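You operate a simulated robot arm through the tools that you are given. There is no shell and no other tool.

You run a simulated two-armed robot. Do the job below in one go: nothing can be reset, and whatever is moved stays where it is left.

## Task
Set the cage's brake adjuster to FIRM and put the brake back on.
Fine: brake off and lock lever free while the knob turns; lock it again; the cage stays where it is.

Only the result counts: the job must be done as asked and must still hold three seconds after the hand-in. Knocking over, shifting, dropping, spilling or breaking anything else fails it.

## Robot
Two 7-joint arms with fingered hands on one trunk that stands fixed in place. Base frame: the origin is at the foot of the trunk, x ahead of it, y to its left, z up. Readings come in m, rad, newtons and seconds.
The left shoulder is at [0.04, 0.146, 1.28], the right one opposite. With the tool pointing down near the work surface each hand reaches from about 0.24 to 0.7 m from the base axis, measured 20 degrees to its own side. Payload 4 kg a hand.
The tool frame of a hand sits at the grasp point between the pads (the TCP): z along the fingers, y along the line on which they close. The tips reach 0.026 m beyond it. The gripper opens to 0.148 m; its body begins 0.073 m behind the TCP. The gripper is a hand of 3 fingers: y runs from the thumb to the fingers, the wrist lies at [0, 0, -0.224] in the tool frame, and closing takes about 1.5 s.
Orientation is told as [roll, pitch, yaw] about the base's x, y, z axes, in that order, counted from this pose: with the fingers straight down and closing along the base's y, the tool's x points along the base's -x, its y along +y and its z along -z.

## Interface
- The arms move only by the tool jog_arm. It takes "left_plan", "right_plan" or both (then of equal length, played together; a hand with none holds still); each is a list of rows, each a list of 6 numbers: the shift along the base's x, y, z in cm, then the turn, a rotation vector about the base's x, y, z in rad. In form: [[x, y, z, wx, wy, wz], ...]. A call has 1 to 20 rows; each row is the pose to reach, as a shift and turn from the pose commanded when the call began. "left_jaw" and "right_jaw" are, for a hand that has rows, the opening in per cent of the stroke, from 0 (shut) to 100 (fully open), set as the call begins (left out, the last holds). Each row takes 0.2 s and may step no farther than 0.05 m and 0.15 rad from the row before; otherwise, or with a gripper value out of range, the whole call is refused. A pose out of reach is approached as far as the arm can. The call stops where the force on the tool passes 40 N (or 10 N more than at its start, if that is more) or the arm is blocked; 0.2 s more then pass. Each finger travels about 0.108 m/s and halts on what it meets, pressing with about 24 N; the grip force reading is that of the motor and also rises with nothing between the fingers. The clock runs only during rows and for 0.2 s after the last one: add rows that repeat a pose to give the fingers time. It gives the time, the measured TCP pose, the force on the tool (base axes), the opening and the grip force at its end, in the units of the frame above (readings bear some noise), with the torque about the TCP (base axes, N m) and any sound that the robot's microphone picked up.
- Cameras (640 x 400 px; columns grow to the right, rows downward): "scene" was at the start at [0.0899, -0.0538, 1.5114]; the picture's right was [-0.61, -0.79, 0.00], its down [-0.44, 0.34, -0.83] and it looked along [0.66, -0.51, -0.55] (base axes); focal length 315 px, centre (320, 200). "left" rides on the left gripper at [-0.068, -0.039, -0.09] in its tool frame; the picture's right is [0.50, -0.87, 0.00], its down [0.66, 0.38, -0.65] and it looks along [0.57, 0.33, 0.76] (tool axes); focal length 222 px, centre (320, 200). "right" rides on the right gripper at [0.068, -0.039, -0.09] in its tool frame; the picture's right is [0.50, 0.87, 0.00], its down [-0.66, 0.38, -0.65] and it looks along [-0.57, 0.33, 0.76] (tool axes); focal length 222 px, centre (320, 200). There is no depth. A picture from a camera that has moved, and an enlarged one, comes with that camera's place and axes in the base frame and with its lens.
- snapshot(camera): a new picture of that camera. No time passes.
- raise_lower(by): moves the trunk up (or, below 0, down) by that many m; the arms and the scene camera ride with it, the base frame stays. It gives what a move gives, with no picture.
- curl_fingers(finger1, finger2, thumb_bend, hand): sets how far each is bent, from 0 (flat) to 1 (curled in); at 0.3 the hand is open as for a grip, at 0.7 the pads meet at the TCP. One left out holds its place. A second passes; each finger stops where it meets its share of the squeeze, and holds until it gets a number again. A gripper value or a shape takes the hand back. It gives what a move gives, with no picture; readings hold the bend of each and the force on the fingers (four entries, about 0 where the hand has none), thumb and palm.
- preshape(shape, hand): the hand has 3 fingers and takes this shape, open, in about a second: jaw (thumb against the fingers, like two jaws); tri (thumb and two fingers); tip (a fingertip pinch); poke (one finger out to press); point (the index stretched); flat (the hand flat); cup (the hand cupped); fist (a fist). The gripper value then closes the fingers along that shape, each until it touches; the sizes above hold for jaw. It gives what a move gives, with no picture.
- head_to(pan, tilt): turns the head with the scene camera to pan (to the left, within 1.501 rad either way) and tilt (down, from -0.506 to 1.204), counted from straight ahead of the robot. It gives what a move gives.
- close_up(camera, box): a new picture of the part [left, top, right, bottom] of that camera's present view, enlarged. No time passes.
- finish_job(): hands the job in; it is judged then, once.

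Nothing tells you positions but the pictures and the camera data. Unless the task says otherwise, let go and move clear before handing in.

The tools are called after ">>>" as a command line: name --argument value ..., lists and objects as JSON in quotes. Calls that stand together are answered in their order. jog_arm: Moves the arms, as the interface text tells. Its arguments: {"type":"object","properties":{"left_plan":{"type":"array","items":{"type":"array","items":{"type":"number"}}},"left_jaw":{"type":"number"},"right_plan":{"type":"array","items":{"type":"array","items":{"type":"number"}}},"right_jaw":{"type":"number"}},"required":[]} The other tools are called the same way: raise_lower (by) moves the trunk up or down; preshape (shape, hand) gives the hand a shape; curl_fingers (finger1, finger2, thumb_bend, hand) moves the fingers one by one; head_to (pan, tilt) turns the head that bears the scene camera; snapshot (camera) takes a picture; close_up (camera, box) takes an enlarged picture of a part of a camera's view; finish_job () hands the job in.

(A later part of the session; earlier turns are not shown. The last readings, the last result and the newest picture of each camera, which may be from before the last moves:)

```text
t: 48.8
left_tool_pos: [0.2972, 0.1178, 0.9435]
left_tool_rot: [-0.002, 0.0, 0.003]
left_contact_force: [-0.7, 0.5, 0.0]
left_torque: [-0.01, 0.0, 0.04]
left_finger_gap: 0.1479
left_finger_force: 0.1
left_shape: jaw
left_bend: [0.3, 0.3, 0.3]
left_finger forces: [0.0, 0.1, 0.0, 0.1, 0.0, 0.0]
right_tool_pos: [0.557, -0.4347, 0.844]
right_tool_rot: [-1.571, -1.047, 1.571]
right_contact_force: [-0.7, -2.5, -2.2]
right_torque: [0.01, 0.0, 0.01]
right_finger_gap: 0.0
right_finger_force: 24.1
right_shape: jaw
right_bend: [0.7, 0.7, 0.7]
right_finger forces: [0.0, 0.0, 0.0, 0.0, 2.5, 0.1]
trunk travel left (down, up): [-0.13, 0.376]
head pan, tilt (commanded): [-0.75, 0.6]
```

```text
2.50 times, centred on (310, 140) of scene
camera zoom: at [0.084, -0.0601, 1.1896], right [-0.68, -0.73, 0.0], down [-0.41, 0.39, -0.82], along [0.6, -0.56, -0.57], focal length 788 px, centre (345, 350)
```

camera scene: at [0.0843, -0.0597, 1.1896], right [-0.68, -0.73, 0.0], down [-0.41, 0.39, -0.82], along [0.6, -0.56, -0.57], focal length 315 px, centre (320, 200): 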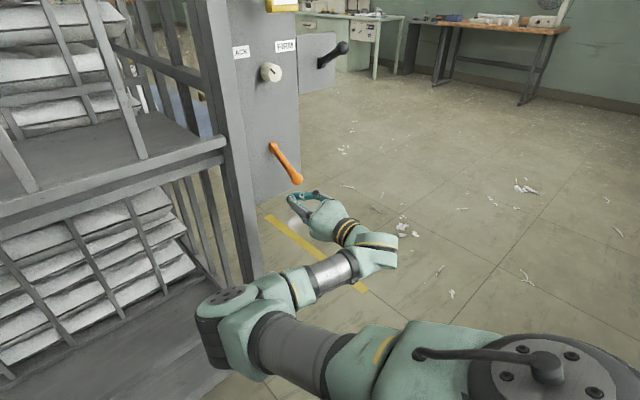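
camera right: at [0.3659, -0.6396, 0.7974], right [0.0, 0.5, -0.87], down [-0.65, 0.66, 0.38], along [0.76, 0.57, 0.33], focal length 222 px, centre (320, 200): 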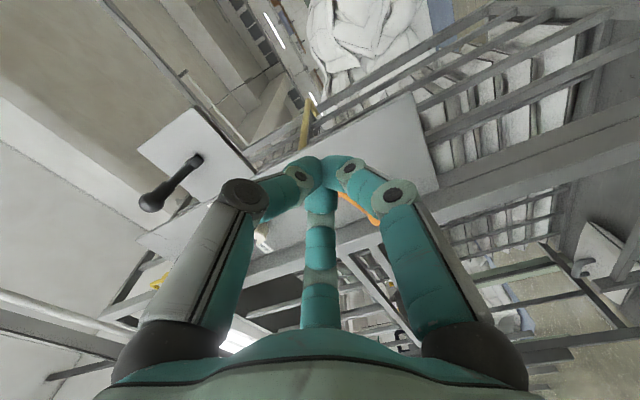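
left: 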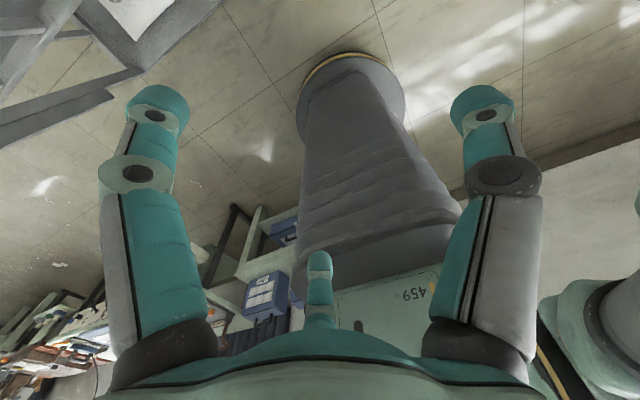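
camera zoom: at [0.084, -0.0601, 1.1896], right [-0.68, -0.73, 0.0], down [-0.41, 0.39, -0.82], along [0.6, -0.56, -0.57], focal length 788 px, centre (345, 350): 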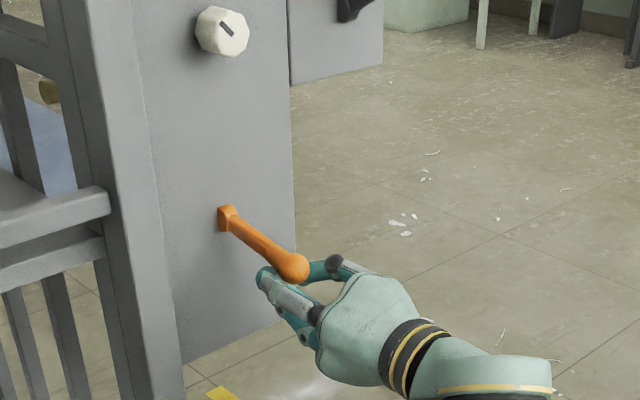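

The orange lever is coming up with low force, so I keep lifting.

>>> jog_arm --right_plan '[[0, 0, 1, 0, 0, 0], [0, 0, 2, 0, 0, 0], [0, 0, 3, 0, 0, 0], [0, 0, 4, 0, 0, 0]]'

>>> close_up --camera "scene" --box '[210, 60, 410, 220]'

```text
t: 49.8
left_tool_pos: [0.2974, 0.1182, 0.9447]
left_tool_rot: [0.0, 0.001, 0.002]
left_contact_force: [-1.1, -0.2, -0.2]
left_torque: [-0.01, 0.04, 0.03]
left_finger_gap: 0.1479
left_finger_force: 0.0
left_shape: jaw
left_bend: [0.3, 0.3, 0.3]
left_finger forces: [0.0, 0.0, 0.0, 0.0, 0.1, 0.1]
right_tool_pos: [0.5557, -0.4327, 0.8865]
right_tool_rot: [-1.571, -1.047, 1.571]
right_contact_force: [0.2, 0.3, 0.3]
right_torque: [-0.01, -0.05, 0.0]
right_finger_gap: 0.0
right_finger_force: 24.4
right_shape: jaw
right_bend: [0.7, 0.7, 0.7]
right_finger forces: [0.0, 0.0, 0.0, 0.0, 0.0, 0.0]
trunk travel left (down, up): [-0.13, 0.376]
head pan, tilt (commanded): [-0.75, 0.6]
```

```text
2.50 times, centred on (310, 140) of scene
camera zoom: at [0.0841, -0.0596, 1.1896], right [-0.68, -0.73, 0.0], down [-0.41, 0.39, -0.82], along [0.6, -0.56, -0.57], focal length 788 px, centre (345, 350)
```

zoom: 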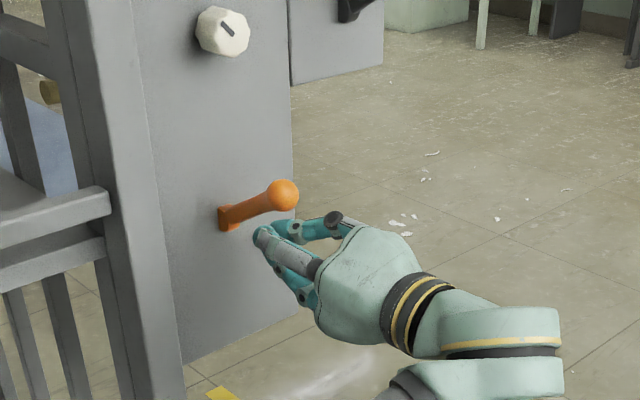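

The orange lever has snapped up too, so both levers are now off and free. I will back out, raise the trunk again, and set the hand in front of the knob with a partial opening. Contact must stay light now because the brake is off.

>>> jog_arm --right_plan '[[0, 0, -1.5, 0, 0, 0], [-1, 0, -3, 0, 0, 0], [-4, 0, -4, 0, 0, 0], [-8, 0, -4, 0, 0, 0], [-11, 0, -4, 0, 0, 0]]'

>>> raise_lower --by 0.17

>>> snapshot --camera "scene"

```text
t: 51.0
left_tool_pos: [0.2961, 0.1188, 0.943]
left_tool_rot: [-0.002, 0.0, 0.004]
left_contact_force: [0.0, -0.5, -1.0]
left_torque: [-0.01, -0.02, 0.02]
left_finger_gap: 0.1479
left_finger_force: 0.0
left_shape: jaw
left_bend: [0.3, 0.3, 0.3]
left_finger forces: [0.1, 0.1, 0.0, 0.0, 0.0, 0.0]
right_tool_pos: [0.4448, -0.436, 0.8467]
right_tool_rot: [-1.572, -1.047, 1.572]
right_contact_force: [-0.9, 0.4, -0.2]
right_torque: [-0.01, 0.02, 0.02]
right_finger_gap: 0.0
right_finger_force: 23.8
right_shape: jaw
right_bend: [0.7, 0.7, 0.7]
right_finger forces: [0.0, 0.1, 0.1, 0.0, 0.1, 0.0]
trunk travel left (down, up): [-0.13, 0.376]
head pan, tilt (commanded): [-0.75, 0.6]
```

```text
t: 52.9
left_tool_pos: [0.2968, 0.1179, 1.1143]
left_tool_rot: [-0.001, 0.0, 0.004]
left_contact_force: [0.0, -1.2, 0.0]
left_torque: [-0.03, -0.03, 0.03]
left_finger_gap: 0.1479
left_finger_force: 0.0
left_shape: jaw
left_bend: [0.3, 0.3, 0.3]
left_finger forces: [0.1, 0.1, 0.1, 0.0, 0.0, 0.0]
right_tool_pos: [0.4452, -0.4369, 1.0155]
right_tool_rot: [-1.571, -1.047, 1.57]
right_contact_force: [0.5, 0.2, 0.4]
right_torque: [-0.02, -0.01, 0.04]
right_finger_gap: 0.0
right_finger_force: 24.0
right_shape: jaw
right_bend: [0.7, 0.7, 0.7]
right_finger forces: [0.0, 0.0, 0.0, 0.0, 0.0, 0.0]
trunk travel left (down, up): [-0.3, 0.206]
head pan, tilt (commanded): [-0.75, 0.6]
```

```text
taken
camera scene: at [0.0842, -0.0598, 1.3593], right [-0.68, -0.73, 0.0], down [-0.41, 0.39, -0.82], along [0.6, -0.56, -0.57], focal length 315 px, centre (320, 200)
```

scene: 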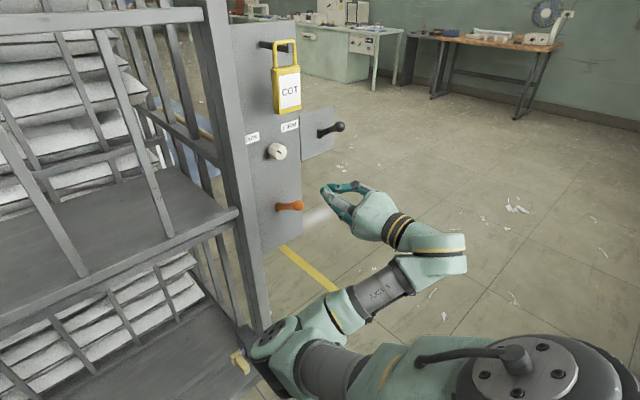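

Both levers are up, and the cage and knob sit at the same pixels as before. Now I open the digits partway, align with the knob's height, and roll back further to gain turning range.

>>> jog_arm --right_plan '[[0, 0, 0.75, -0.131, 0, 0], [0, 0.1, 1.5, -0.262, 0, 0], [0, 0.2, 2.25, -0.393, 0, 0], [0, 0.2, 3.0, -0.524, 0, 0]]' --right_jaw 55

>>> snapshot --camera "scene"

>>> snapshot --camera "right"

```text
t: 53.9
left_tool_pos: [0.2972, 0.1188, 1.114]
left_tool_rot: [-0.002, 0.002, 0.001]
left_contact_force: [-0.1, 0.0, -0.9]
left_torque: [0.01, -0.01, -0.01]
left_finger_gap: 0.148
left_finger_force: 0.1
left_shape: jaw
left_bend: [0.3, 0.3, 0.3]
left_finger forces: [0.0, 0.0, 0.1, 0.0, 0.1, 0.0]
right_tool_pos: [0.4465, -0.4348, 1.0448]
right_tool_rot: [-1.571, -0.52, 1.572]
right_contact_force: [0.0, -0.6, 0.0]
right_torque: [-0.02, -0.01, 0.03]
right_finger_gap: 0.0814
right_finger_force: 0.0
right_shape: jaw
right_bend: [0.34, 0.34, 0.7]
right_finger forces: [0.0, 0.1, 0.0, 0.0, 0.0, 0.0]
trunk travel left (down, up): [-0.3, 0.206]
head pan, tilt (commanded): [-0.75, 0.6]
```

```text
taken
camera scene: at [0.084, -0.0598, 1.3593], right [-0.68, -0.73, 0.0], down [-0.41, 0.39, -0.82], along [0.6, -0.56, -0.57], focal length 315 px, centre (320, 200)
```

scene: 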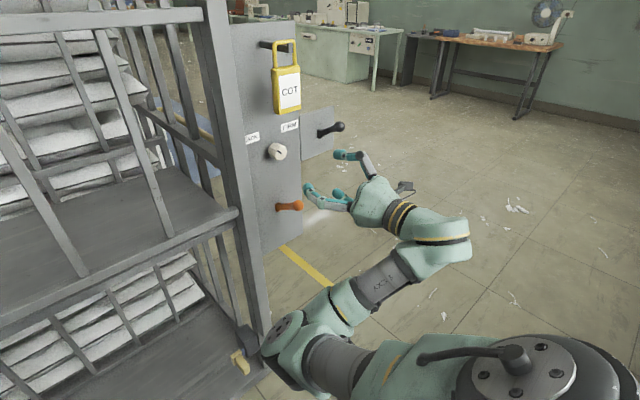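

```text
taken
camera right: at [0.355, -0.5118, 1.0443], right [0.0, 0.0, -1.0], down [-0.65, 0.76, 0.0], along [0.76, 0.65, 0.0], focal length 222 px, centre (320, 200)
```

right: 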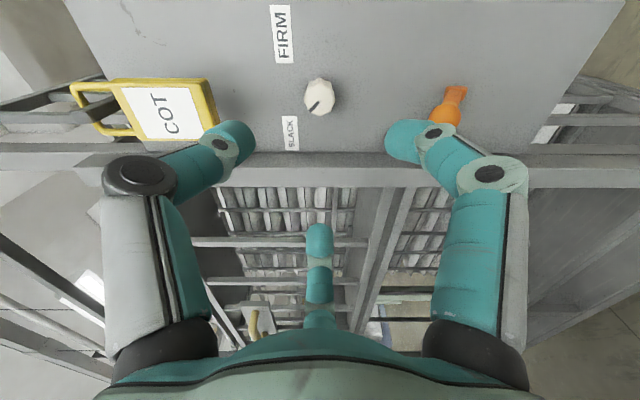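

The bend readings look uneven (0.34, 0.34, 0.7). I will hold still for a moment to see whether the digits are still moving.

>>> jog_arm --right_plan '[[0, 0, 0, 0, 0, 0], [0, 0, 0, 0, 0, 0], [0, 0, 0, 0, 0, 0], [0, 0, 0, 0, 0, 0], [0, 0, 0, 0, 0, 0]]' --right_jaw 55

>>> snapshot --camera "right"

>>> close_up --camera "scene" --box '[230, 100, 450, 260]'

```text
t: 55.1
left_tool_pos: [0.297, 0.1177, 1.1139]
left_tool_rot: [-0.001, -0.002, 0.001]
left_contact_force: [-0.5, -0.9, 0.6]
left_torque: [-0.03, 0.02, -0.02]
left_finger_gap: 0.1481
left_finger_force: 0.1
left_shape: jaw
left_bend: [0.3, 0.3, 0.3]
left_finger forces: [0.0, 0.1, 0.0, 0.0, 0.0, 0.0]
right_tool_pos: [0.4464, -0.4351, 1.0454]
right_tool_rot: [-1.571, -0.521, 1.571]
right_contact_force: [-0.8, -0.1, -0.6]
right_torque: [0.01, 0.01, 0.01]
right_finger_gap: 0.0812
right_finger_force: 0.0
right_shape: jaw
right_bend: [0.34, 0.34, 0.7]
right_finger forces: [0.1, 0.0, 0.1, 0.0, 0.1, 0.1]
trunk travel left (down, up): [-0.3, 0.206]
head pan, tilt (commanded): [-0.75, 0.6]
```

```text
taken
camera right: at [0.355, -0.5118, 1.0441], right [0.0, 0.0, -1.0], down [-0.65, 0.76, 0.0], along [0.76, 0.65, 0.0], focal length 222 px, centre (320, 200)
```

right: 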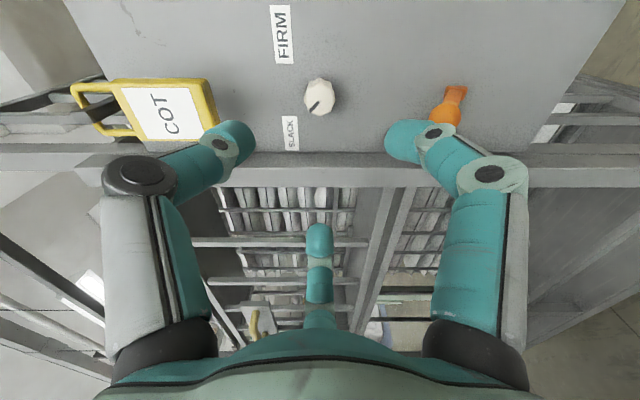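

```text
2.50 times, centred on (340, 180) of scene
camera zoom: at [0.0841, -0.0598, 1.3593], right [-0.68, -0.73, 0.0], down [-0.41, 0.39, -0.82], along [0.6, -0.56, -0.57], focal length 788 px, centre (270, 250)
```

zoom: 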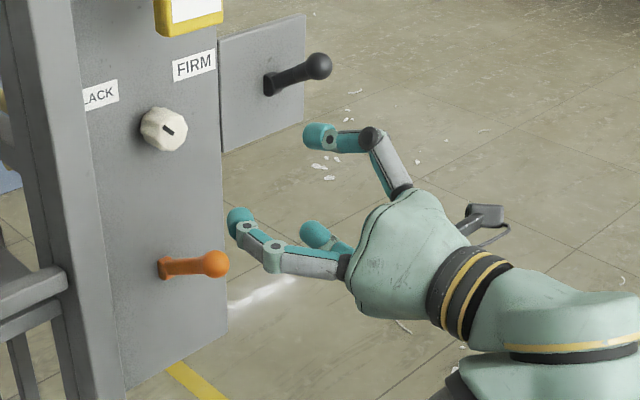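

The hand camera now looks straight at the knob. I will zoom in to centre on it precisely and read the mark.

>>> close_up --camera "right" --box '[260, 40, 380, 150]'

>>> close_up --camera "scene" --box '[250, 120, 310, 180]'

```text
3.64 times, centred on (320, 95) of right
camera zoom: at [0.355, -0.5118, 1.0441], right [0.0, 0.0, -1.0], down [-0.65, 0.76, 0.0], along [0.76, 0.65, 0.0], focal length 808 px, centre (320, 582)
```

zoom: 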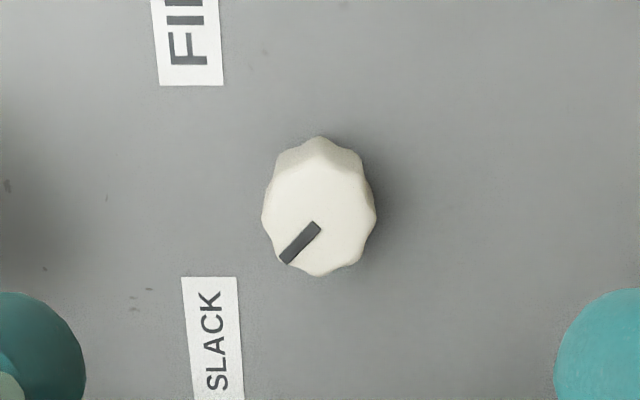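

```text
6.67 times, centred on (280, 150) of scene
camera zoom: at [0.0841, -0.0598, 1.3593], right [-0.68, -0.73, 0.0], down [-0.41, 0.39, -0.82], along [0.6, -0.56, -0.57], focal length 2103 px, centre (587, 533)
```

zoom: 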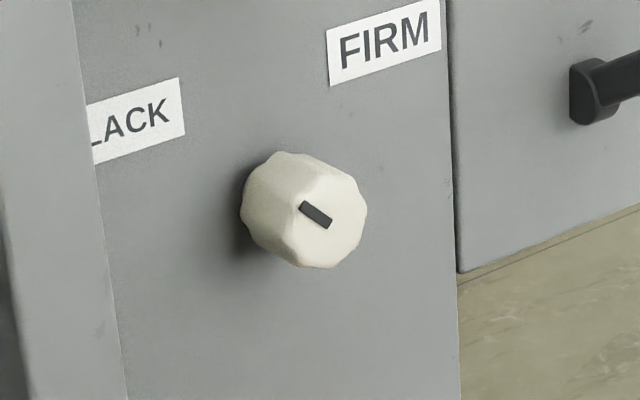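

The mark sits at about 46° toward SLACK, and the knob axis is at y≈-0.436, z≈1.0445, so I'm centred. I will advance in stages, stopping first with the fingertips just short of the knob face.

>>> jog_arm --right_plan '[[3, -0.1, 0, 0, 0, 0], [6, -0.1, 0, 0, 0, 0], [9, -0.1, 0, 0, 0, 0], [11, -0.1, 0, 0, 0, 0], [13, -0.1, 0, 0, 0, 0]]'

>>> snapshot --camera "right"

>>> snapshot --camera "scene"

>>> close_up --camera "scene" --box '[220, 80, 400, 240]'

```text
t: 56.3
left_tool_pos: [0.2975, 0.1199, 1.1144]
left_tool_rot: [-0.003, 0.0, 0.003]
left_contact_force: [-1.0, 0.3, -0.2]
left_torque: [0.0, 0.03, 0.01]
left_finger_gap: 0.1479
left_finger_force: 0.1
left_shape: jaw
left_bend: [0.3, 0.3, 0.3]
left_finger forces: [0.0, 0.0, 0.0, 0.0, 0.0, 0.0]
right_tool_pos: [0.5768, -0.436, 1.0442]
right_tool_rot: [-1.571, -0.522, 1.571]
right_contact_force: [-0.1, -0.8, 0.0]
right_torque: [0.03, 0.0, -0.01]
right_finger_gap: 0.081
right_finger_force: 0.0
right_shape: jaw
right_bend: [0.34, 0.34, 0.7]
right_finger forces: [0.1, 0.1, 0.1, 0.1, 0.1, 0.0]
trunk travel left (down, up): [-0.3, 0.206]
head pan, tilt (commanded): [-0.75, 0.6]
```

```text
taken
camera right: at [0.4855, -0.5129, 1.0435], right [0.0, 0.0, -1.0], down [-0.65, 0.76, 0.0], along [0.76, 0.65, 0.0], focal length 222 px, centre (320, 200)
```

right: 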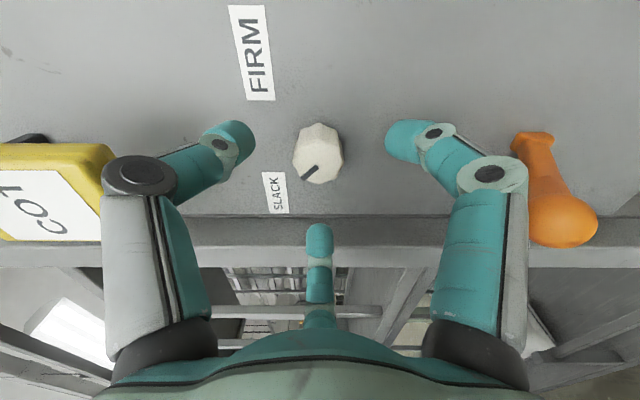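

```text
taken
camera scene: at [0.0843, -0.0596, 1.3593], right [-0.68, -0.73, 0.0], down [-0.41, 0.39, -0.82], along [0.6, -0.56, -0.57], focal length 315 px, centre (320, 200)
```

scene: 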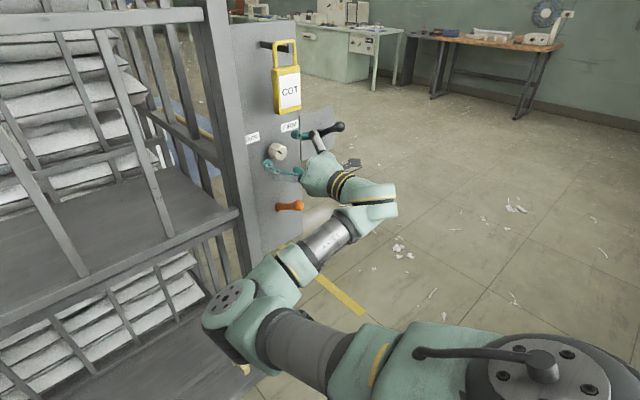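

```text
2.50 times, centred on (310, 160) of scene
camera zoom: at [0.0843, -0.0596, 1.3593], right [-0.68, -0.73, 0.0], down [-0.41, 0.39, -0.82], along [0.6, -0.56, -0.57], focal length 788 px, centre (345, 300)
```

zoom: 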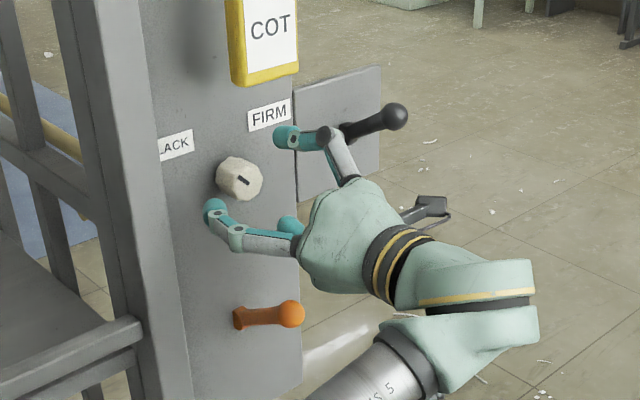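

Clearances look fine: the tag is well above, the orange ball below, and the knob is between the tips. I advance another 3.4 cm so the tips surround the knob but stay about 1 cm off the panel.

>>> jog_arm --right_plan '[[1.2, 0, 0, 0, 0, 0], [2.4, 0, 0, 0, 0, 0], [3.4, 0, 0, 0, 0, 0]]'

>>> snapshot --camera "right"

>>> close_up --camera "scene" --box '[230, 100, 350, 200]'

```text
t: 57.1
left_tool_pos: [0.2967, 0.1183, 1.1135]
left_tool_rot: [-0.001, 0.0, 0.001]
left_contact_force: [-0.6, -0.1, -0.8]
left_torque: [0.02, -0.01, 0.0]
left_finger_gap: 0.1479
left_finger_force: 0.1
left_shape: jaw
left_bend: [0.3, 0.3, 0.3]
left_finger forces: [0.0, 0.0, 0.0, 0.1, 0.1, 0.1]
right_tool_pos: [0.607, -0.4345, 1.0444]
right_tool_rot: [-1.57, -0.524, 1.571]
right_contact_force: [-0.3, 0.1, 0.4]
right_torque: [-0.01, 0.04, 0.0]
right_finger_gap: 0.0814
right_finger_force: 0.0
right_shape: jaw
right_bend: [0.34, 0.34, 0.7]
right_finger forces: [0.0, 0.1, 0.0, 0.0, 0.1, 0.1]
trunk travel left (down, up): [-0.3, 0.206]
head pan, tilt (commanded): [-0.75, 0.6]
```

```text
taken
camera right: at [0.5178, -0.5119, 1.0437], right [0.0, 0.0, -1.0], down [-0.65, 0.76, 0.0], along [0.76, 0.65, 0.0], focal length 222 px, centre (320, 200)
```

right: 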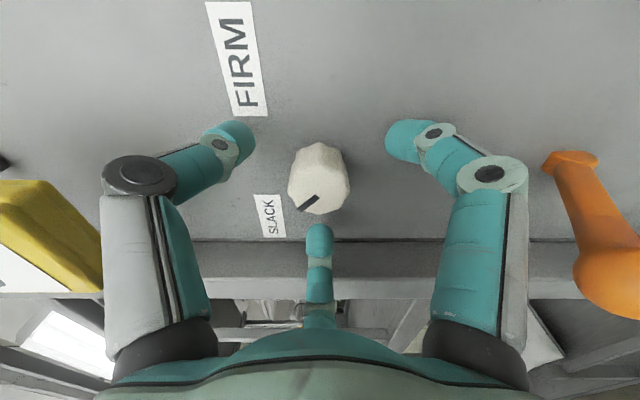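

```text
4.00 times, centred on (290, 150) of scene
camera zoom: at [0.0842, -0.0597, 1.3593], right [-0.68, -0.73, 0.0], down [-0.41, 0.39, -0.82], along [0.6, -0.56, -0.57], focal length 1262 px, centre (440, 400)
```

zoom: 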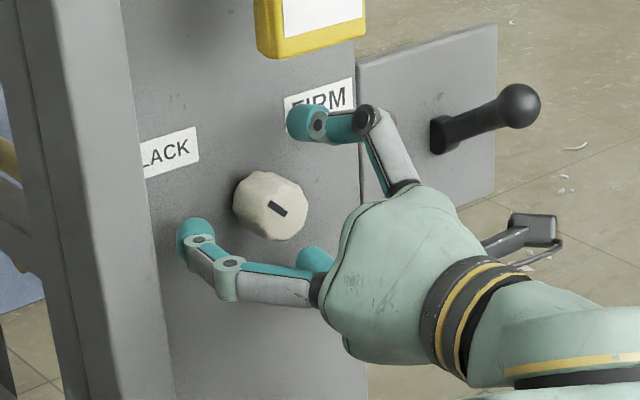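

The knob is centred between the three tips and nothing is touching. I close the digits on it and hold still.

>>> jog_arm --right_plan '[[0, 0, 0, 0, 0, 0], [0, 0, 0, 0, 0, 0], [0, 0, 0, 0, 0, 0], [0, 0, 0, 0, 0, 0], [0, 0, 0, 0, 0, 0]]' --right_jaw 10

>>> snapshot --camera "right"

>>> close_up --camera "scene" --box '[230, 100, 350, 200]'

```text
t: 58.3
left_tool_pos: [0.298, 0.1195, 1.1134]
left_tool_rot: [-0.002, 0.001, 0.004]
left_contact_force: [0.7, 0.7, -0.4]
left_torque: [0.02, 0.02, -0.01]
left_finger_gap: 0.1478
left_finger_force: 0.0
left_shape: jaw
left_bend: [0.3, 0.3, 0.3]
left_finger forces: [0.0, 0.1, 0.0, 0.0, 0.0, 0.0]
right_tool_pos: [0.6089, -0.4352, 1.0454]
right_tool_rot: [-1.571, -0.523, 1.572]
right_contact_force: [3.7, -0.6, 0.3]
right_torque: [-0.02, -0.07, -0.02]
right_finger_gap: 0.0276
right_finger_force: 24.0
right_shape: jaw
right_bend: [0.75, 0.75, 0.7]
right_finger forces: [20.6, 20.8, 0.0, 0.1, 22.5, 0.1]
trunk travel left (down, up): [-0.3, 0.206]
head pan, tilt (commanded): [-0.75, 0.6]
```

```text
taken
camera right: at [0.518, -0.512, 1.0437], right [0.0, 0.0, -1.0], down [-0.65, 0.76, 0.0], along [0.76, 0.65, 0.0], focal length 222 px, centre (320, 200)
```

right: 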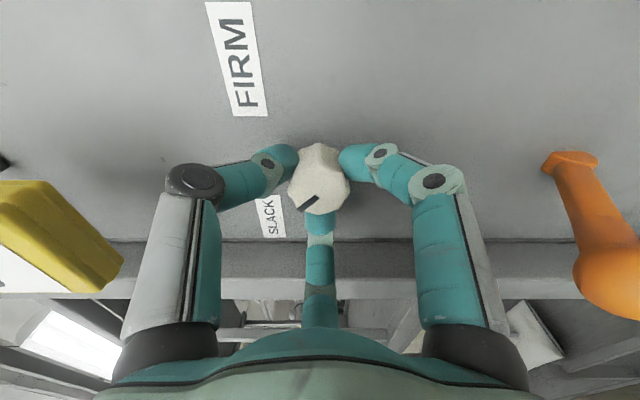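

```text
4.00 times, centred on (290, 150) of scene
camera zoom: at [0.0846, -0.0598, 1.3592], right [-0.68, -0.73, 0.0], down [-0.41, 0.39, -0.82], along [0.6, -0.56, -0.57], focal length 1262 px, centre (440, 400)
```

zoom: 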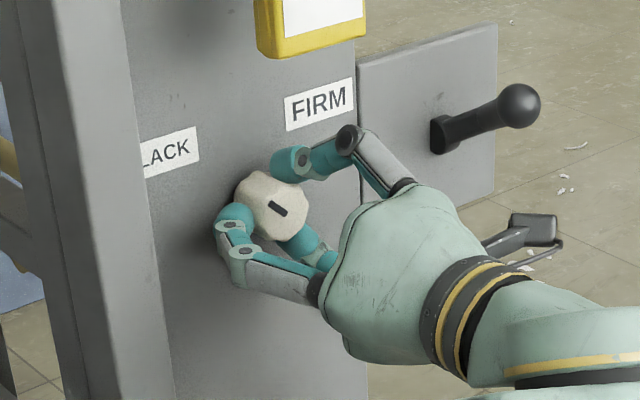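

The grip is firm and balanced, about 21 N on each digit, with only ~4 N net force. I turn the first half, +0.78 rad about x, and check.

>>> jog_arm --right_plan '[[0, 0, 0, 0.13, 0, 0], [0, 0, 0, 0.26, 0, 0], [0, 0, 0, 0.39, 0, 0], [0, 0, 0, 0.52, 0, 0], [0, 0, 0, 0.65, 0, 0], [0, 0, 0, 0.78, 0, 0]]'

>>> snapshot --camera "right"

>>> close_up --camera "scene" --box '[230, 100, 350, 200]'

```text
t: 59.7
left_tool_pos: [0.2971, 0.1185, 1.1129]
left_tool_rot: [-0.001, -0.002, 0.002]
left_contact_force: [-0.2, -1.0, 0.6]
left_torque: [-0.02, -0.05, -0.02]
left_finger_gap: 0.1482
left_finger_force: 0.1
left_shape: jaw
left_bend: [0.3, 0.3, 0.3]
left_finger forces: [0.0, 0.1, 0.1, 0.0, 0.0, 0.0]
right_tool_pos: [0.6095, -0.4359, 1.0447]
right_tool_rot: [-1.565, -1.308, 1.566]
right_contact_force: [-2.4, 1.7, -2.8]
right_torque: [-0.01, 0.05, 0.06]
right_finger_gap: 0.0278
right_finger_force: 24.2
right_shape: jaw
right_bend: [0.75, 0.75, 0.7]
right_finger forces: [24.0, 22.8, 0.0, 0.0, 21.9, 0.0]
trunk travel left (down, up): [-0.3, 0.206]
head pan, tilt (commanded): [-0.75, 0.6]
```

```text
taken
camera right: at [0.5182, -0.4894, 0.9893], right [0.0, 0.7, -0.71], down [-0.65, 0.54, 0.53], along [0.76, 0.46, 0.46], focal length 222 px, centre (320, 200)
```

right: 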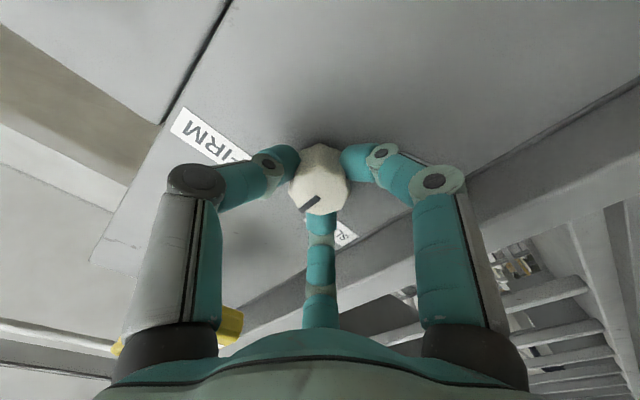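

```text
4.00 times, centred on (290, 150) of scene
camera zoom: at [0.0839, -0.0595, 1.3593], right [-0.68, -0.73, 0.0], down [-0.41, 0.39, -0.83], along [0.6, -0.56, -0.56], focal length 1262 px, centre (440, 400)
```

zoom: 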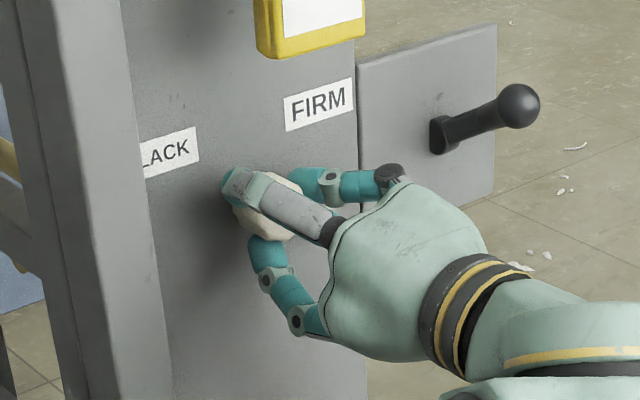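

The mark keeps its place relative to the hand, so the knob turns without slipping. I finish the turn with another 0.85 rad, then check against the FIRM label.

>>> jog_arm --right_plan '[[0, 0, 0, 0.12, 0, 0], [0, 0, 0, 0.24, 0, 0], [0, 0, 0, 0.36, 0, 0], [0, 0, 0, 0.48, 0, 0], [0, 0, 0, 0.6, 0, 0], [0, 0, 0, 0.72, 0, 0], [0, 0, 0, 0.82, 0, 0]]'

>>> snapshot --camera "right"

>>> close_up --camera "scene" --box '[230, 80, 370, 220]'

```text
t: 61.3
left_tool_pos: [0.2977, 0.1201, 1.1132]
left_tool_rot: [-0.003, 0.0, 0.003]
left_contact_force: [-0.7, 1.5, -0.3]
left_torque: [0.05, -0.02, 0.01]
left_finger_gap: 0.1478
left_finger_force: 0.1
left_shape: jaw
left_bend: [0.3, 0.3, 0.3]
left_finger forces: [0.0, 0.0, 0.0, 0.0, 0.1, 0.0]
right_tool_pos: [0.6095, -0.435, 1.0446]
right_tool_rot: [1.567, -1.018, -1.568]
right_contact_force: [-2.6, 3.2, -1.5]
right_torque: [-0.06, 0.06, 0.02]
right_finger_gap: 0.0274
right_finger_force: 23.5
right_shape: jaw
right_bend: [0.75, 0.75, 0.7]
right_finger forces: [25.7, 21.4, 0.0, 0.0, 23.0, 0.1]
trunk travel left (down, up): [-0.3, 0.206]
head pan, tilt (commanded): [-0.75, 0.6]
```

```text
taken
camera right: at [0.5182, -0.4317, 0.9665], right [0.0, 1.0, 0.03], down [-0.65, -0.02, 0.76], along [0.76, -0.02, 0.65], focal length 222 px, centre (320, 200)
```

right: 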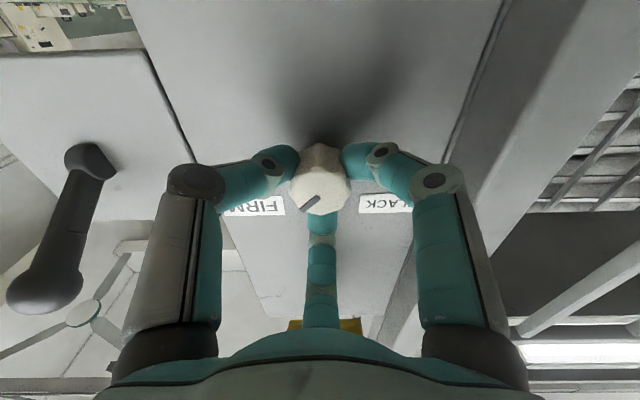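

```text
2.86 times, centred on (300, 150) of scene
camera zoom: at [0.084, -0.0593, 1.3593], right [-0.68, -0.73, 0.0], down [-0.41, 0.38, -0.83], along [0.6, -0.56, -0.56], focal length 901 px, centre (377, 343)
```

zoom: 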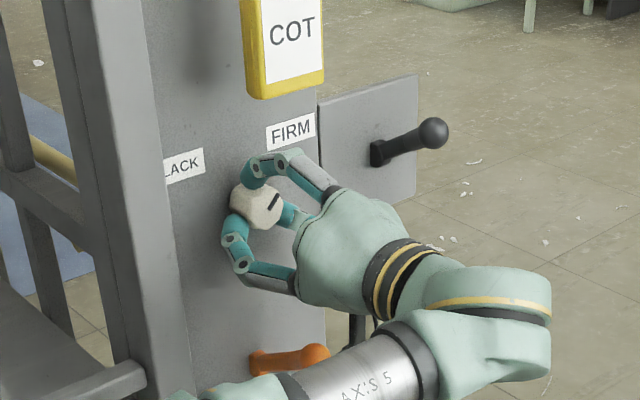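

The mark now points to the FIRM side. I will zoom in to measure the angle before letting go.

>>> close_up --camera "right" --box '[210, 130, 420, 240]'

>>> close_up --camera "scene" --box '[255, 125, 315, 175]'

```text
3.05 times, centred on (315, 185) of right
camera zoom: at [0.5182, -0.4317, 0.9665], right [0.0, 1.0, 0.03], down [-0.65, -0.02, 0.76], along [0.76, -0.02, 0.65], focal length 677 px, centre (335, 246)
```

zoom: 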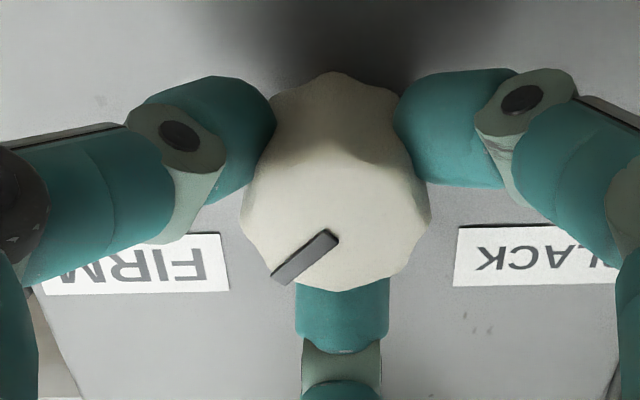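

```text
8.00 times, centred on (285, 150) of scene
camera zoom: at [0.084, -0.0593, 1.3593], right [-0.68, -0.73, 0.0], down [-0.41, 0.38, -0.83], along [0.6, -0.56, -0.56], focal length 2523 px, centre (600, 600)
```

zoom: 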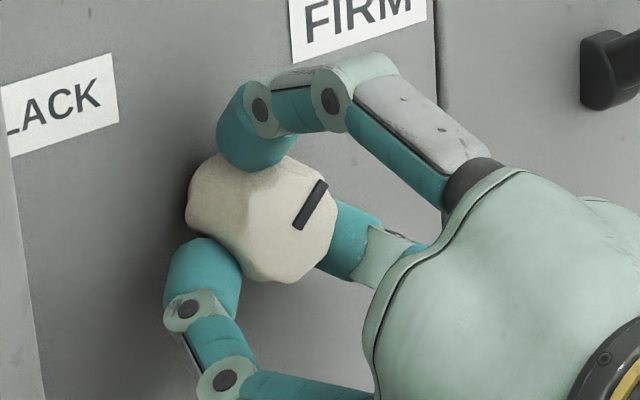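

The mark is at about 47° toward FIRM, mirroring its start at 46° toward SLACK. I will nudge slightly further while watching the torque, to find out whether there is an end stop here.

>>> jog_arm --right_plan '[[0, 0, 0, 0.03, 0, 0], [0, 0, 0, 0.05, 0, 0], [0, 0, 0, 0.05, 0, 0]]'

>>> close_up --camera "right" --box '[210, 130, 420, 240]'

```text
t: 62.1
left_tool_pos: [0.2973, 0.1194, 1.1132]
left_tool_rot: [-0.002, 0.0, 0.002]
left_contact_force: [-0.7, 0.3, 0.8]
left_torque: [-0.02, 0.0, 0.02]
left_finger_gap: 0.1479
left_finger_force: 0.1
left_shape: jaw
left_bend: [0.3, 0.3, 0.3]
left_finger forces: [0.1, 0.0, 0.0, 0.0, 0.0, 0.1]
right_tool_pos: [0.6103, -0.4357, 1.044]
right_tool_rot: [1.572, -0.969, -1.571]
right_contact_force: [-0.4, 1.6, -0.9]
right_torque: [-0.13, 0.08, 0.02]
right_finger_gap: 0.0275
right_finger_force: 24.2
right_shape: jaw
right_bend: [0.75, 0.75, 0.7]
right_finger forces: [26.0, 21.1, 0.0, 0.0, 23.0, 0.0]
trunk travel left (down, up): [-0.3, 0.206]
head pan, tilt (commanded): [-0.75, 0.6]
```

```text
3.05 times, centred on (315, 185) of right
camera zoom: at [0.5182, -0.4281, 0.9671], right [0.0, 1.0, 0.08], down [-0.65, -0.06, 0.75], along [0.76, -0.05, 0.65], focal length 677 px, centre (335, 246)
```

zoom: 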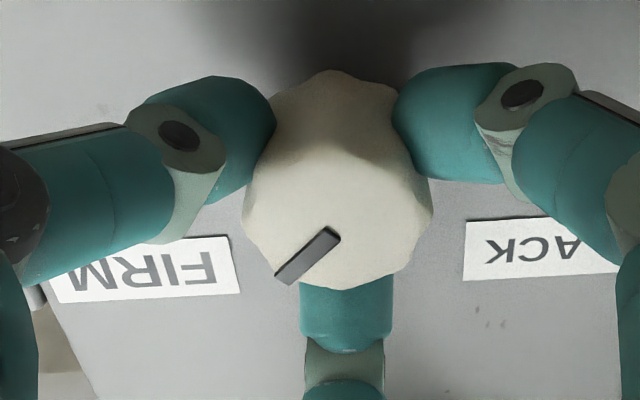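

The torque rose to 0.13 N·m while the mark stayed put and only the hand turned, so the knob is resting against its FIRM end stop at about 45°. I open the digits and back straight out.

>>> jog_arm --right_plan '[[0, 0, 0, 0, 0, 0], [0, 0, 0, 0, 0, 0], [0, 0, 0, 0, 0, 0], [0, 0, 0, 0, 0, 0]]' --right_jaw 55

>>> close_up --camera "right" --box '[210, 110, 420, 260]'

>>> close_up --camera "scene" --box '[255, 125, 315, 175]'

```text
t: 63.1
left_tool_pos: [0.2962, 0.1198, 1.1132]
left_tool_rot: [-0.001, 0.0, 0.002]
left_contact_force: [-0.2, 0.4, -0.2]
left_torque: [-0.01, 0.0, 0.0]
left_finger_gap: 0.1478
left_finger_force: 0.0
left_shape: jaw
left_bend: [0.3, 0.3, 0.3]
left_finger forces: [0.1, 0.0, 0.0, 0.1, 0.0, 0.0]
right_tool_pos: [0.609, -0.4349, 1.046]
right_tool_rot: [1.569, -0.969, -1.57]
right_contact_force: [-0.1, 0.2, -0.2]
right_torque: [-0.03, -0.01, -0.02]
right_finger_gap: 0.0808
right_finger_force: 0.2
right_shape: jaw
right_bend: [0.34, 0.34, 0.7]
right_finger forces: [0.0, 0.0, 0.0, 0.0, 0.1, 0.1]
trunk travel left (down, up): [-0.3, 0.206]
head pan, tilt (commanded): [-0.75, 0.6]
```

```text
2.67 times, centred on (315, 185) of right
camera zoom: at [0.5182, -0.4285, 0.9667], right [0.0, 1.0, 0.08], down [-0.65, -0.06, 0.75], along [0.76, -0.05, 0.65], focal length 592 px, centre (333, 240)
```

zoom: 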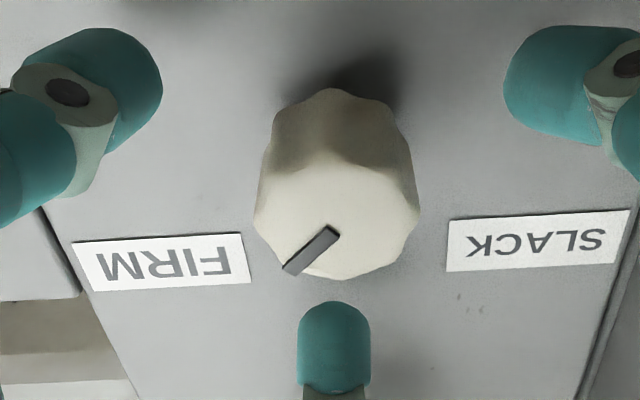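

```text
8.00 times, centred on (285, 150) of scene
camera zoom: at [0.0841, -0.0598, 1.3593], right [-0.68, -0.73, 0.0], down [-0.41, 0.39, -0.82], along [0.6, -0.56, -0.57], focal length 2523 px, centre (600, 600)
```

zoom: 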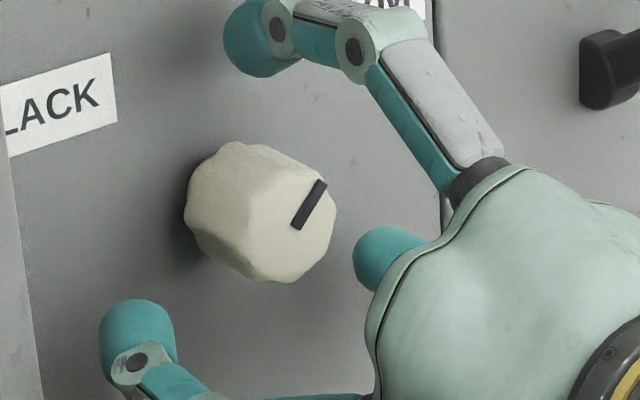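

The mark points squarely at FIRM, and the fingers are clear of the knob. I back straight out, shift right at a safe distance, and close the digits to push the black lever down.

>>> jog_arm --right_plan '[[-2, 0, 0, 0, 0, 0], [-5, 0, 0, 0, 0, 0], [-8, 0, 0, 0, 0, 0], [-11, 0, 0, 0, 0, 0], [-14, 0, 0, 0, 0, 0]]'

>>> jog_arm --right_plan '[[0, -4, 0, 0, 0, 0], [0, -8, 0, 0, 0, 0], [0, -12, 0, 0, 0, 0], [0, -14.9, 0, 0, 0, 0], [0, -14.9, 0, 0, 0, 0], [0, -14.9, 0, 0, 0, 0], [0, -14.9, 0, 0, 0, 0]]' --right_jaw 0

>>> raise_lower --by 0.1

>>> snapshot --camera "scene"

>>> snapshot --camera "right"

```text
t: 64.3
left_tool_pos: [0.2969, 0.1189, 1.1144]
left_tool_rot: [-0.002, 0.0, 0.003]
left_contact_force: [-0.6, -0.2, 0.0]
left_torque: [0.03, 0.01, 0.02]
left_finger_gap: 0.1479
left_finger_force: 0.0
left_shape: jaw
left_bend: [0.3, 0.3, 0.3]
left_finger forces: [0.0, 0.1, 0.1, 0.1, 0.0, 0.1]
right_tool_pos: [0.4699, -0.4334, 1.0456]
right_tool_rot: [1.573, -0.967, -1.572]
right_contact_force: [-0.1, -0.5, -0.5]
right_torque: [0.03, 0.03, 0.01]
right_finger_gap: 0.0807
right_finger_force: 0.1
right_shape: jaw
right_bend: [0.34, 0.34, 0.7]
right_finger forces: [0.0, 0.0, 0.1, 0.1, 0.0, 0.1]
trunk travel left (down, up): [-0.3, 0.206]
head pan, tilt (commanded): [-0.75, 0.6]
```

```text
t: 65.9
left_tool_pos: [0.2973, 0.1179, 1.1153]
left_tool_rot: [-0.002, 0.0, 0.002]
left_contact_force: [-0.1, 0.4, -0.2]
left_torque: [0.02, 0.01, -0.02]
left_finger_gap: 0.1476
left_finger_force: 0.2
left_shape: jaw
left_bend: [0.3, 0.3, 0.3]
left_finger forces: [0.0, 0.0, 0.0, 0.0, 0.0, 0.0]
right_tool_pos: [0.468, -0.5828, 1.0435]
right_tool_rot: [1.572, -0.969, -1.57]
right_contact_force: [-0.3, 0.0, 0.1]
right_torque: [-0.01, 0.0, 0.02]
right_finger_gap: 0.0
right_finger_force: 24.1
right_shape: jaw
right_bend: [0.7, 0.7, 0.7]
right_finger forces: [0.1, 0.1, 0.1, 0.0, 0.1, 0.0]
trunk travel left (down, up): [-0.3, 0.206]
head pan, tilt (commanded): [-0.75, 0.6]
```

```text
t: 67.2
left_tool_pos: [0.2963, 0.1184, 1.2135]
left_tool_rot: [0.0, 0.002, 0.001]
left_contact_force: [0.1, 0.3, 0.0]
left_torque: [0.01, 0.01, 0.0]
left_finger_gap: 0.1477
left_finger_force: 0.1
left_shape: jaw
left_bend: [0.3, 0.3, 0.3]
left_finger forces: [0.1, 0.0, 0.0, 0.0, 0.0, 0.0]
right_tool_pos: [0.4685, -0.5812, 1.1426]
right_tool_rot: [1.57, -0.969, -1.569]
right_contact_force: [-0.4, 0.0, -0.7]
right_torque: [-0.02, -0.01, -0.05]
right_finger_gap: 0.0
right_finger_force: 24.2
right_shape: jaw
right_bend: [0.7, 0.7, 0.7]
right_finger forces: [0.0, 0.0, 0.0, 0.0, 0.0, 0.1]
trunk travel left (down, up): [-0.4, 0.106]
head pan, tilt (commanded): [-0.75, 0.6]
```

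```text
taken
camera scene: at [0.0843, -0.0598, 1.4593], right [-0.68, -0.73, 0.0], down [-0.41, 0.39, -0.82], along [0.6, -0.56, -0.57], focal length 315 px, centre (320, 200)
```

scene: 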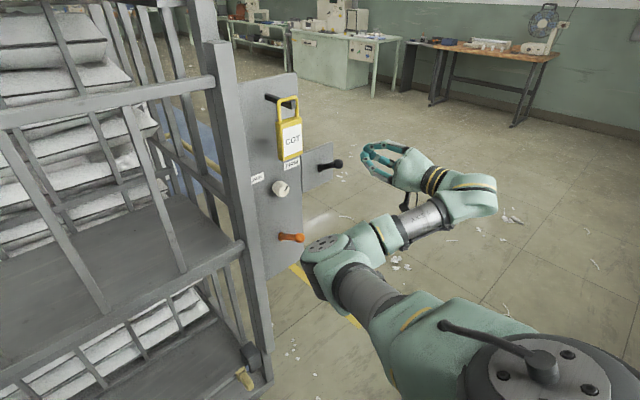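

```text
taken
camera right: at [0.3771, -0.5752, 1.0646], right [0.0, 1.0, 0.08], down [-0.65, -0.06, 0.75], along [0.76, -0.05, 0.65], focal length 222 px, centre (320, 200)
```

right: 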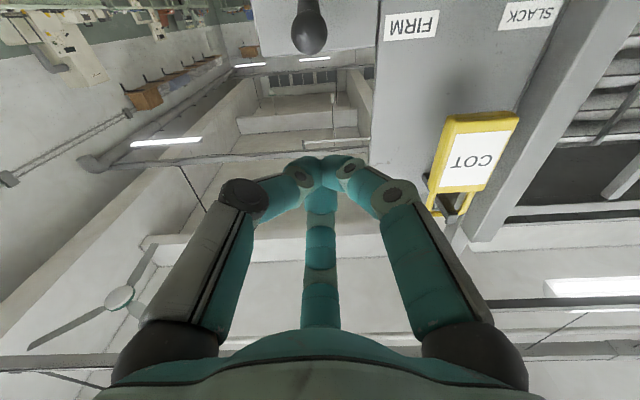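

The black ball is up at about (0.578, -0.584, 1.083), and the closed hand is just above its height. I move forward over it, checking before pressing.

>>> jog_arm --right_plan '[[3, -0.1, 0, 0, 0, 0], [6, -0.1, 0, 0, 0, 0], [9, -0.1, 0, 0, 0, 0], [10.5, -0.1, 0, 0, 0, 0]]'

>>> close_up --camera "scene" --box '[240, 90, 440, 250]'

>>> snapshot --camera "right"

```text
t: 68.2
left_tool_pos: [0.297, 0.1189, 1.2136]
left_tool_rot: [-0.003, 0.0, 0.0]
left_contact_force: [0.6, -0.2, -0.6]
left_torque: [0.0, 0.0, 0.0]
left_finger_gap: 0.1477
left_finger_force: 0.0
left_shape: jaw
left_bend: [0.3, 0.3, 0.3]
left_finger forces: [0.0, 0.1, 0.0, 0.0, 0.1, 0.0]
right_tool_pos: [0.5745, -0.583, 1.1441]
right_tool_rot: [1.566, -0.971, -1.569]
right_contact_force: [-0.1, -0.3, -0.1]
right_torque: [0.0, 0.01, 0.01]
right_finger_gap: 0.0003
right_finger_force: 23.7
right_shape: jaw
right_bend: [0.7, 0.7, 0.7]
right_finger forces: [0.1, 0.0, 0.0, 0.0, 0.1, 0.0]
trunk travel left (down, up): [-0.4, 0.106]
head pan, tilt (commanded): [-0.75, 0.6]
```

```text
2.50 times, centred on (340, 170) of scene
camera zoom: at [0.0844, -0.0597, 1.4593], right [-0.68, -0.73, 0.0], down [-0.41, 0.39, -0.82], along [0.6, -0.56, -0.57], focal length 788 px, centre (270, 275)
```

zoom: 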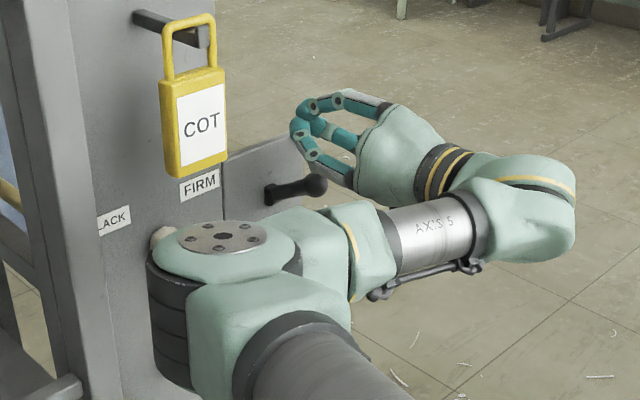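

```text
taken
camera right: at [0.4831, -0.5764, 1.0656], right [0.0, 1.0, 0.08], down [-0.65, -0.06, 0.76], along [0.76, -0.05, 0.65], focal length 222 px, centre (320, 200)
```

right: 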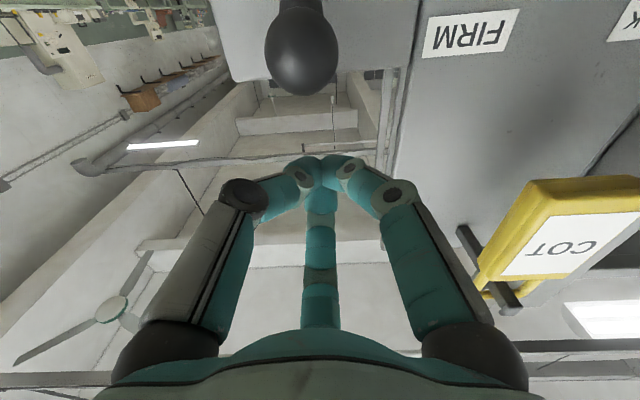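

The ball is directly below the front of the closed digits, and the elbow stays clear of the tag. I press down slowly.

>>> jog_arm --right_plan '[[0, 0, -1, 0, 0, 0], [0, 0, -2, 0, 0, 0], [0, 0, -3, 0, 0, 0], [0, 0, -4, 0, 0, 0], [0, 0, -5, 0, 0, 0], [0, 0, -6, 0, 0, 0]]'

>>> snapshot --camera "right"

>>> close_up --camera "scene" --box '[240, 90, 440, 250]'

```text
t: 69.6
left_tool_pos: [0.2982, 0.1183, 1.2136]
left_tool_rot: [-0.003, 0.0, 0.002]
left_contact_force: [-0.1, -0.5, 0.0]
left_torque: [-0.03, 0.03, 0.01]
left_finger_gap: 0.1479
left_finger_force: 0.1
left_shape: jaw
left_bend: [0.3, 0.3, 0.3]
left_finger forces: [0.0, 0.0, 0.1, 0.1, 0.1, 0.1]
right_tool_pos: [0.5734, -0.5835, 1.082]
right_tool_rot: [1.569, -0.971, -1.57]
right_contact_force: [0.5, -1.3, 1.2]
right_torque: [-0.02, -0.02, -0.01]
right_finger_gap: 0.0001
right_finger_force: 24.0
right_shape: jaw
right_bend: [0.7, 0.7, 0.7]
right_finger forces: [0.0, 0.0, 0.0, 0.0, 1.1, 0.0]
trunk travel left (down, up): [-0.4, 0.106]
head pan, tilt (commanded): [-0.75, 0.6]
```

```text
taken
camera right: at [0.4821, -0.5766, 1.0038], right [0.0, 1.0, 0.08], down [-0.65, -0.06, 0.75], along [0.76, -0.05, 0.65], focal length 222 px, centre (320, 200)
```

right: 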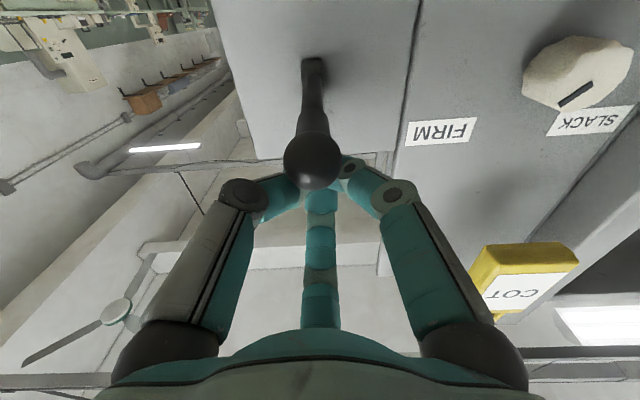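

```text
2.50 times, centred on (340, 170) of scene
camera zoom: at [0.0843, -0.06, 1.4592], right [-0.68, -0.73, 0.0], down [-0.41, 0.39, -0.82], along [0.6, -0.56, -0.57], focal length 788 px, centre (270, 275)
```

zoom: 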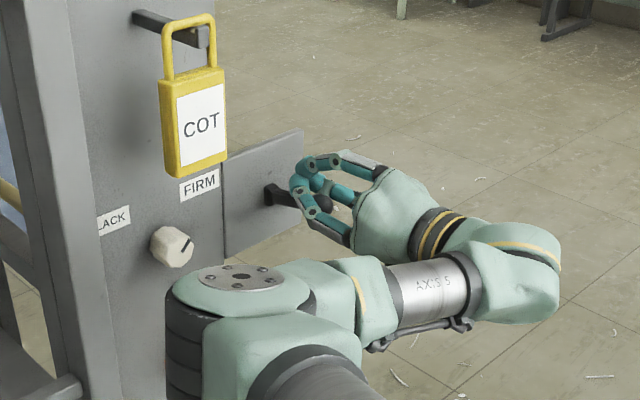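

Contact is light and the lever is following down, so I continue past horizontal.

>>> jog_arm --right_plan '[[0, 0, -1, 0, 0, 0], [0, 0, -2, 0, 0, 0], [0, 0, -3, 0, 0, 0], [0, 0, -4, 0, 0, 0]]'

>>> snapshot --camera "right"

>>> close_up --camera "scene" --box '[240, 90, 440, 250]'

```text
t: 70.6
left_tool_pos: [0.2977, 0.1189, 1.2124]
left_tool_rot: [-0.001, 0.0, 0.002]
left_contact_force: [0.7, 0.0, 0.7]
left_torque: [-0.02, -0.01, -0.02]
left_finger_gap: 0.148
left_finger_force: 0.0
left_shape: jaw
left_bend: [0.3, 0.3, 0.3]
left_finger forces: [0.0, 0.0, 0.0, 0.0, 0.0, 0.0]
right_tool_pos: [0.5742, -0.5835, 1.0428]
right_tool_rot: [1.569, -0.97, -1.569]
right_contact_force: [0.9, -0.2, 0.0]
right_torque: [0.01, -0.02, 0.0]
right_finger_gap: 0.0001
right_finger_force: 24.0
right_shape: jaw
right_bend: [0.7, 0.7, 0.7]
right_finger forces: [0.0, 0.0, 0.0, 0.1, 0.0, 0.0]
trunk travel left (down, up): [-0.4, 0.106]
head pan, tilt (commanded): [-0.75, 0.6]
```

```text
taken
camera right: at [0.4833, -0.5758, 0.965], right [0.0, 1.0, 0.08], down [-0.65, -0.06, 0.75], along [0.76, -0.05, 0.65], focal length 222 px, centre (320, 200)
```

right: 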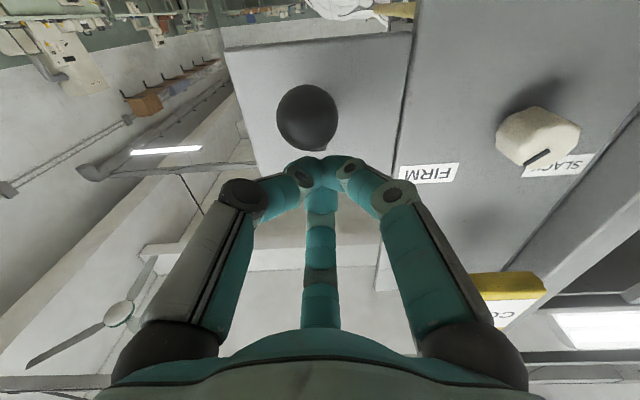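

```text
2.50 times, centred on (340, 170) of scene
camera zoom: at [0.0842, -0.0601, 1.4592], right [-0.68, -0.73, 0.0], down [-0.41, 0.39, -0.82], along [0.6, -0.56, -0.57], focal length 788 px, centre (270, 275)
```

zoom: 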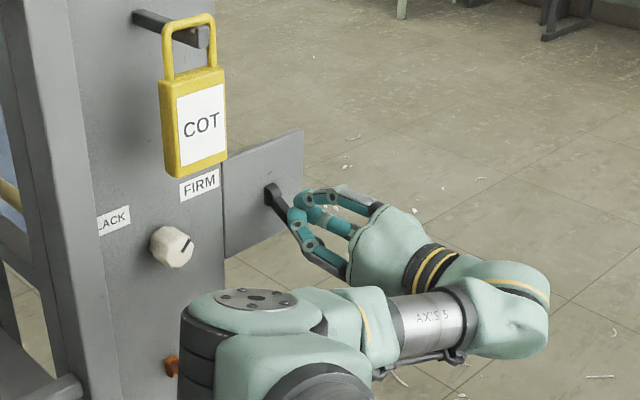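

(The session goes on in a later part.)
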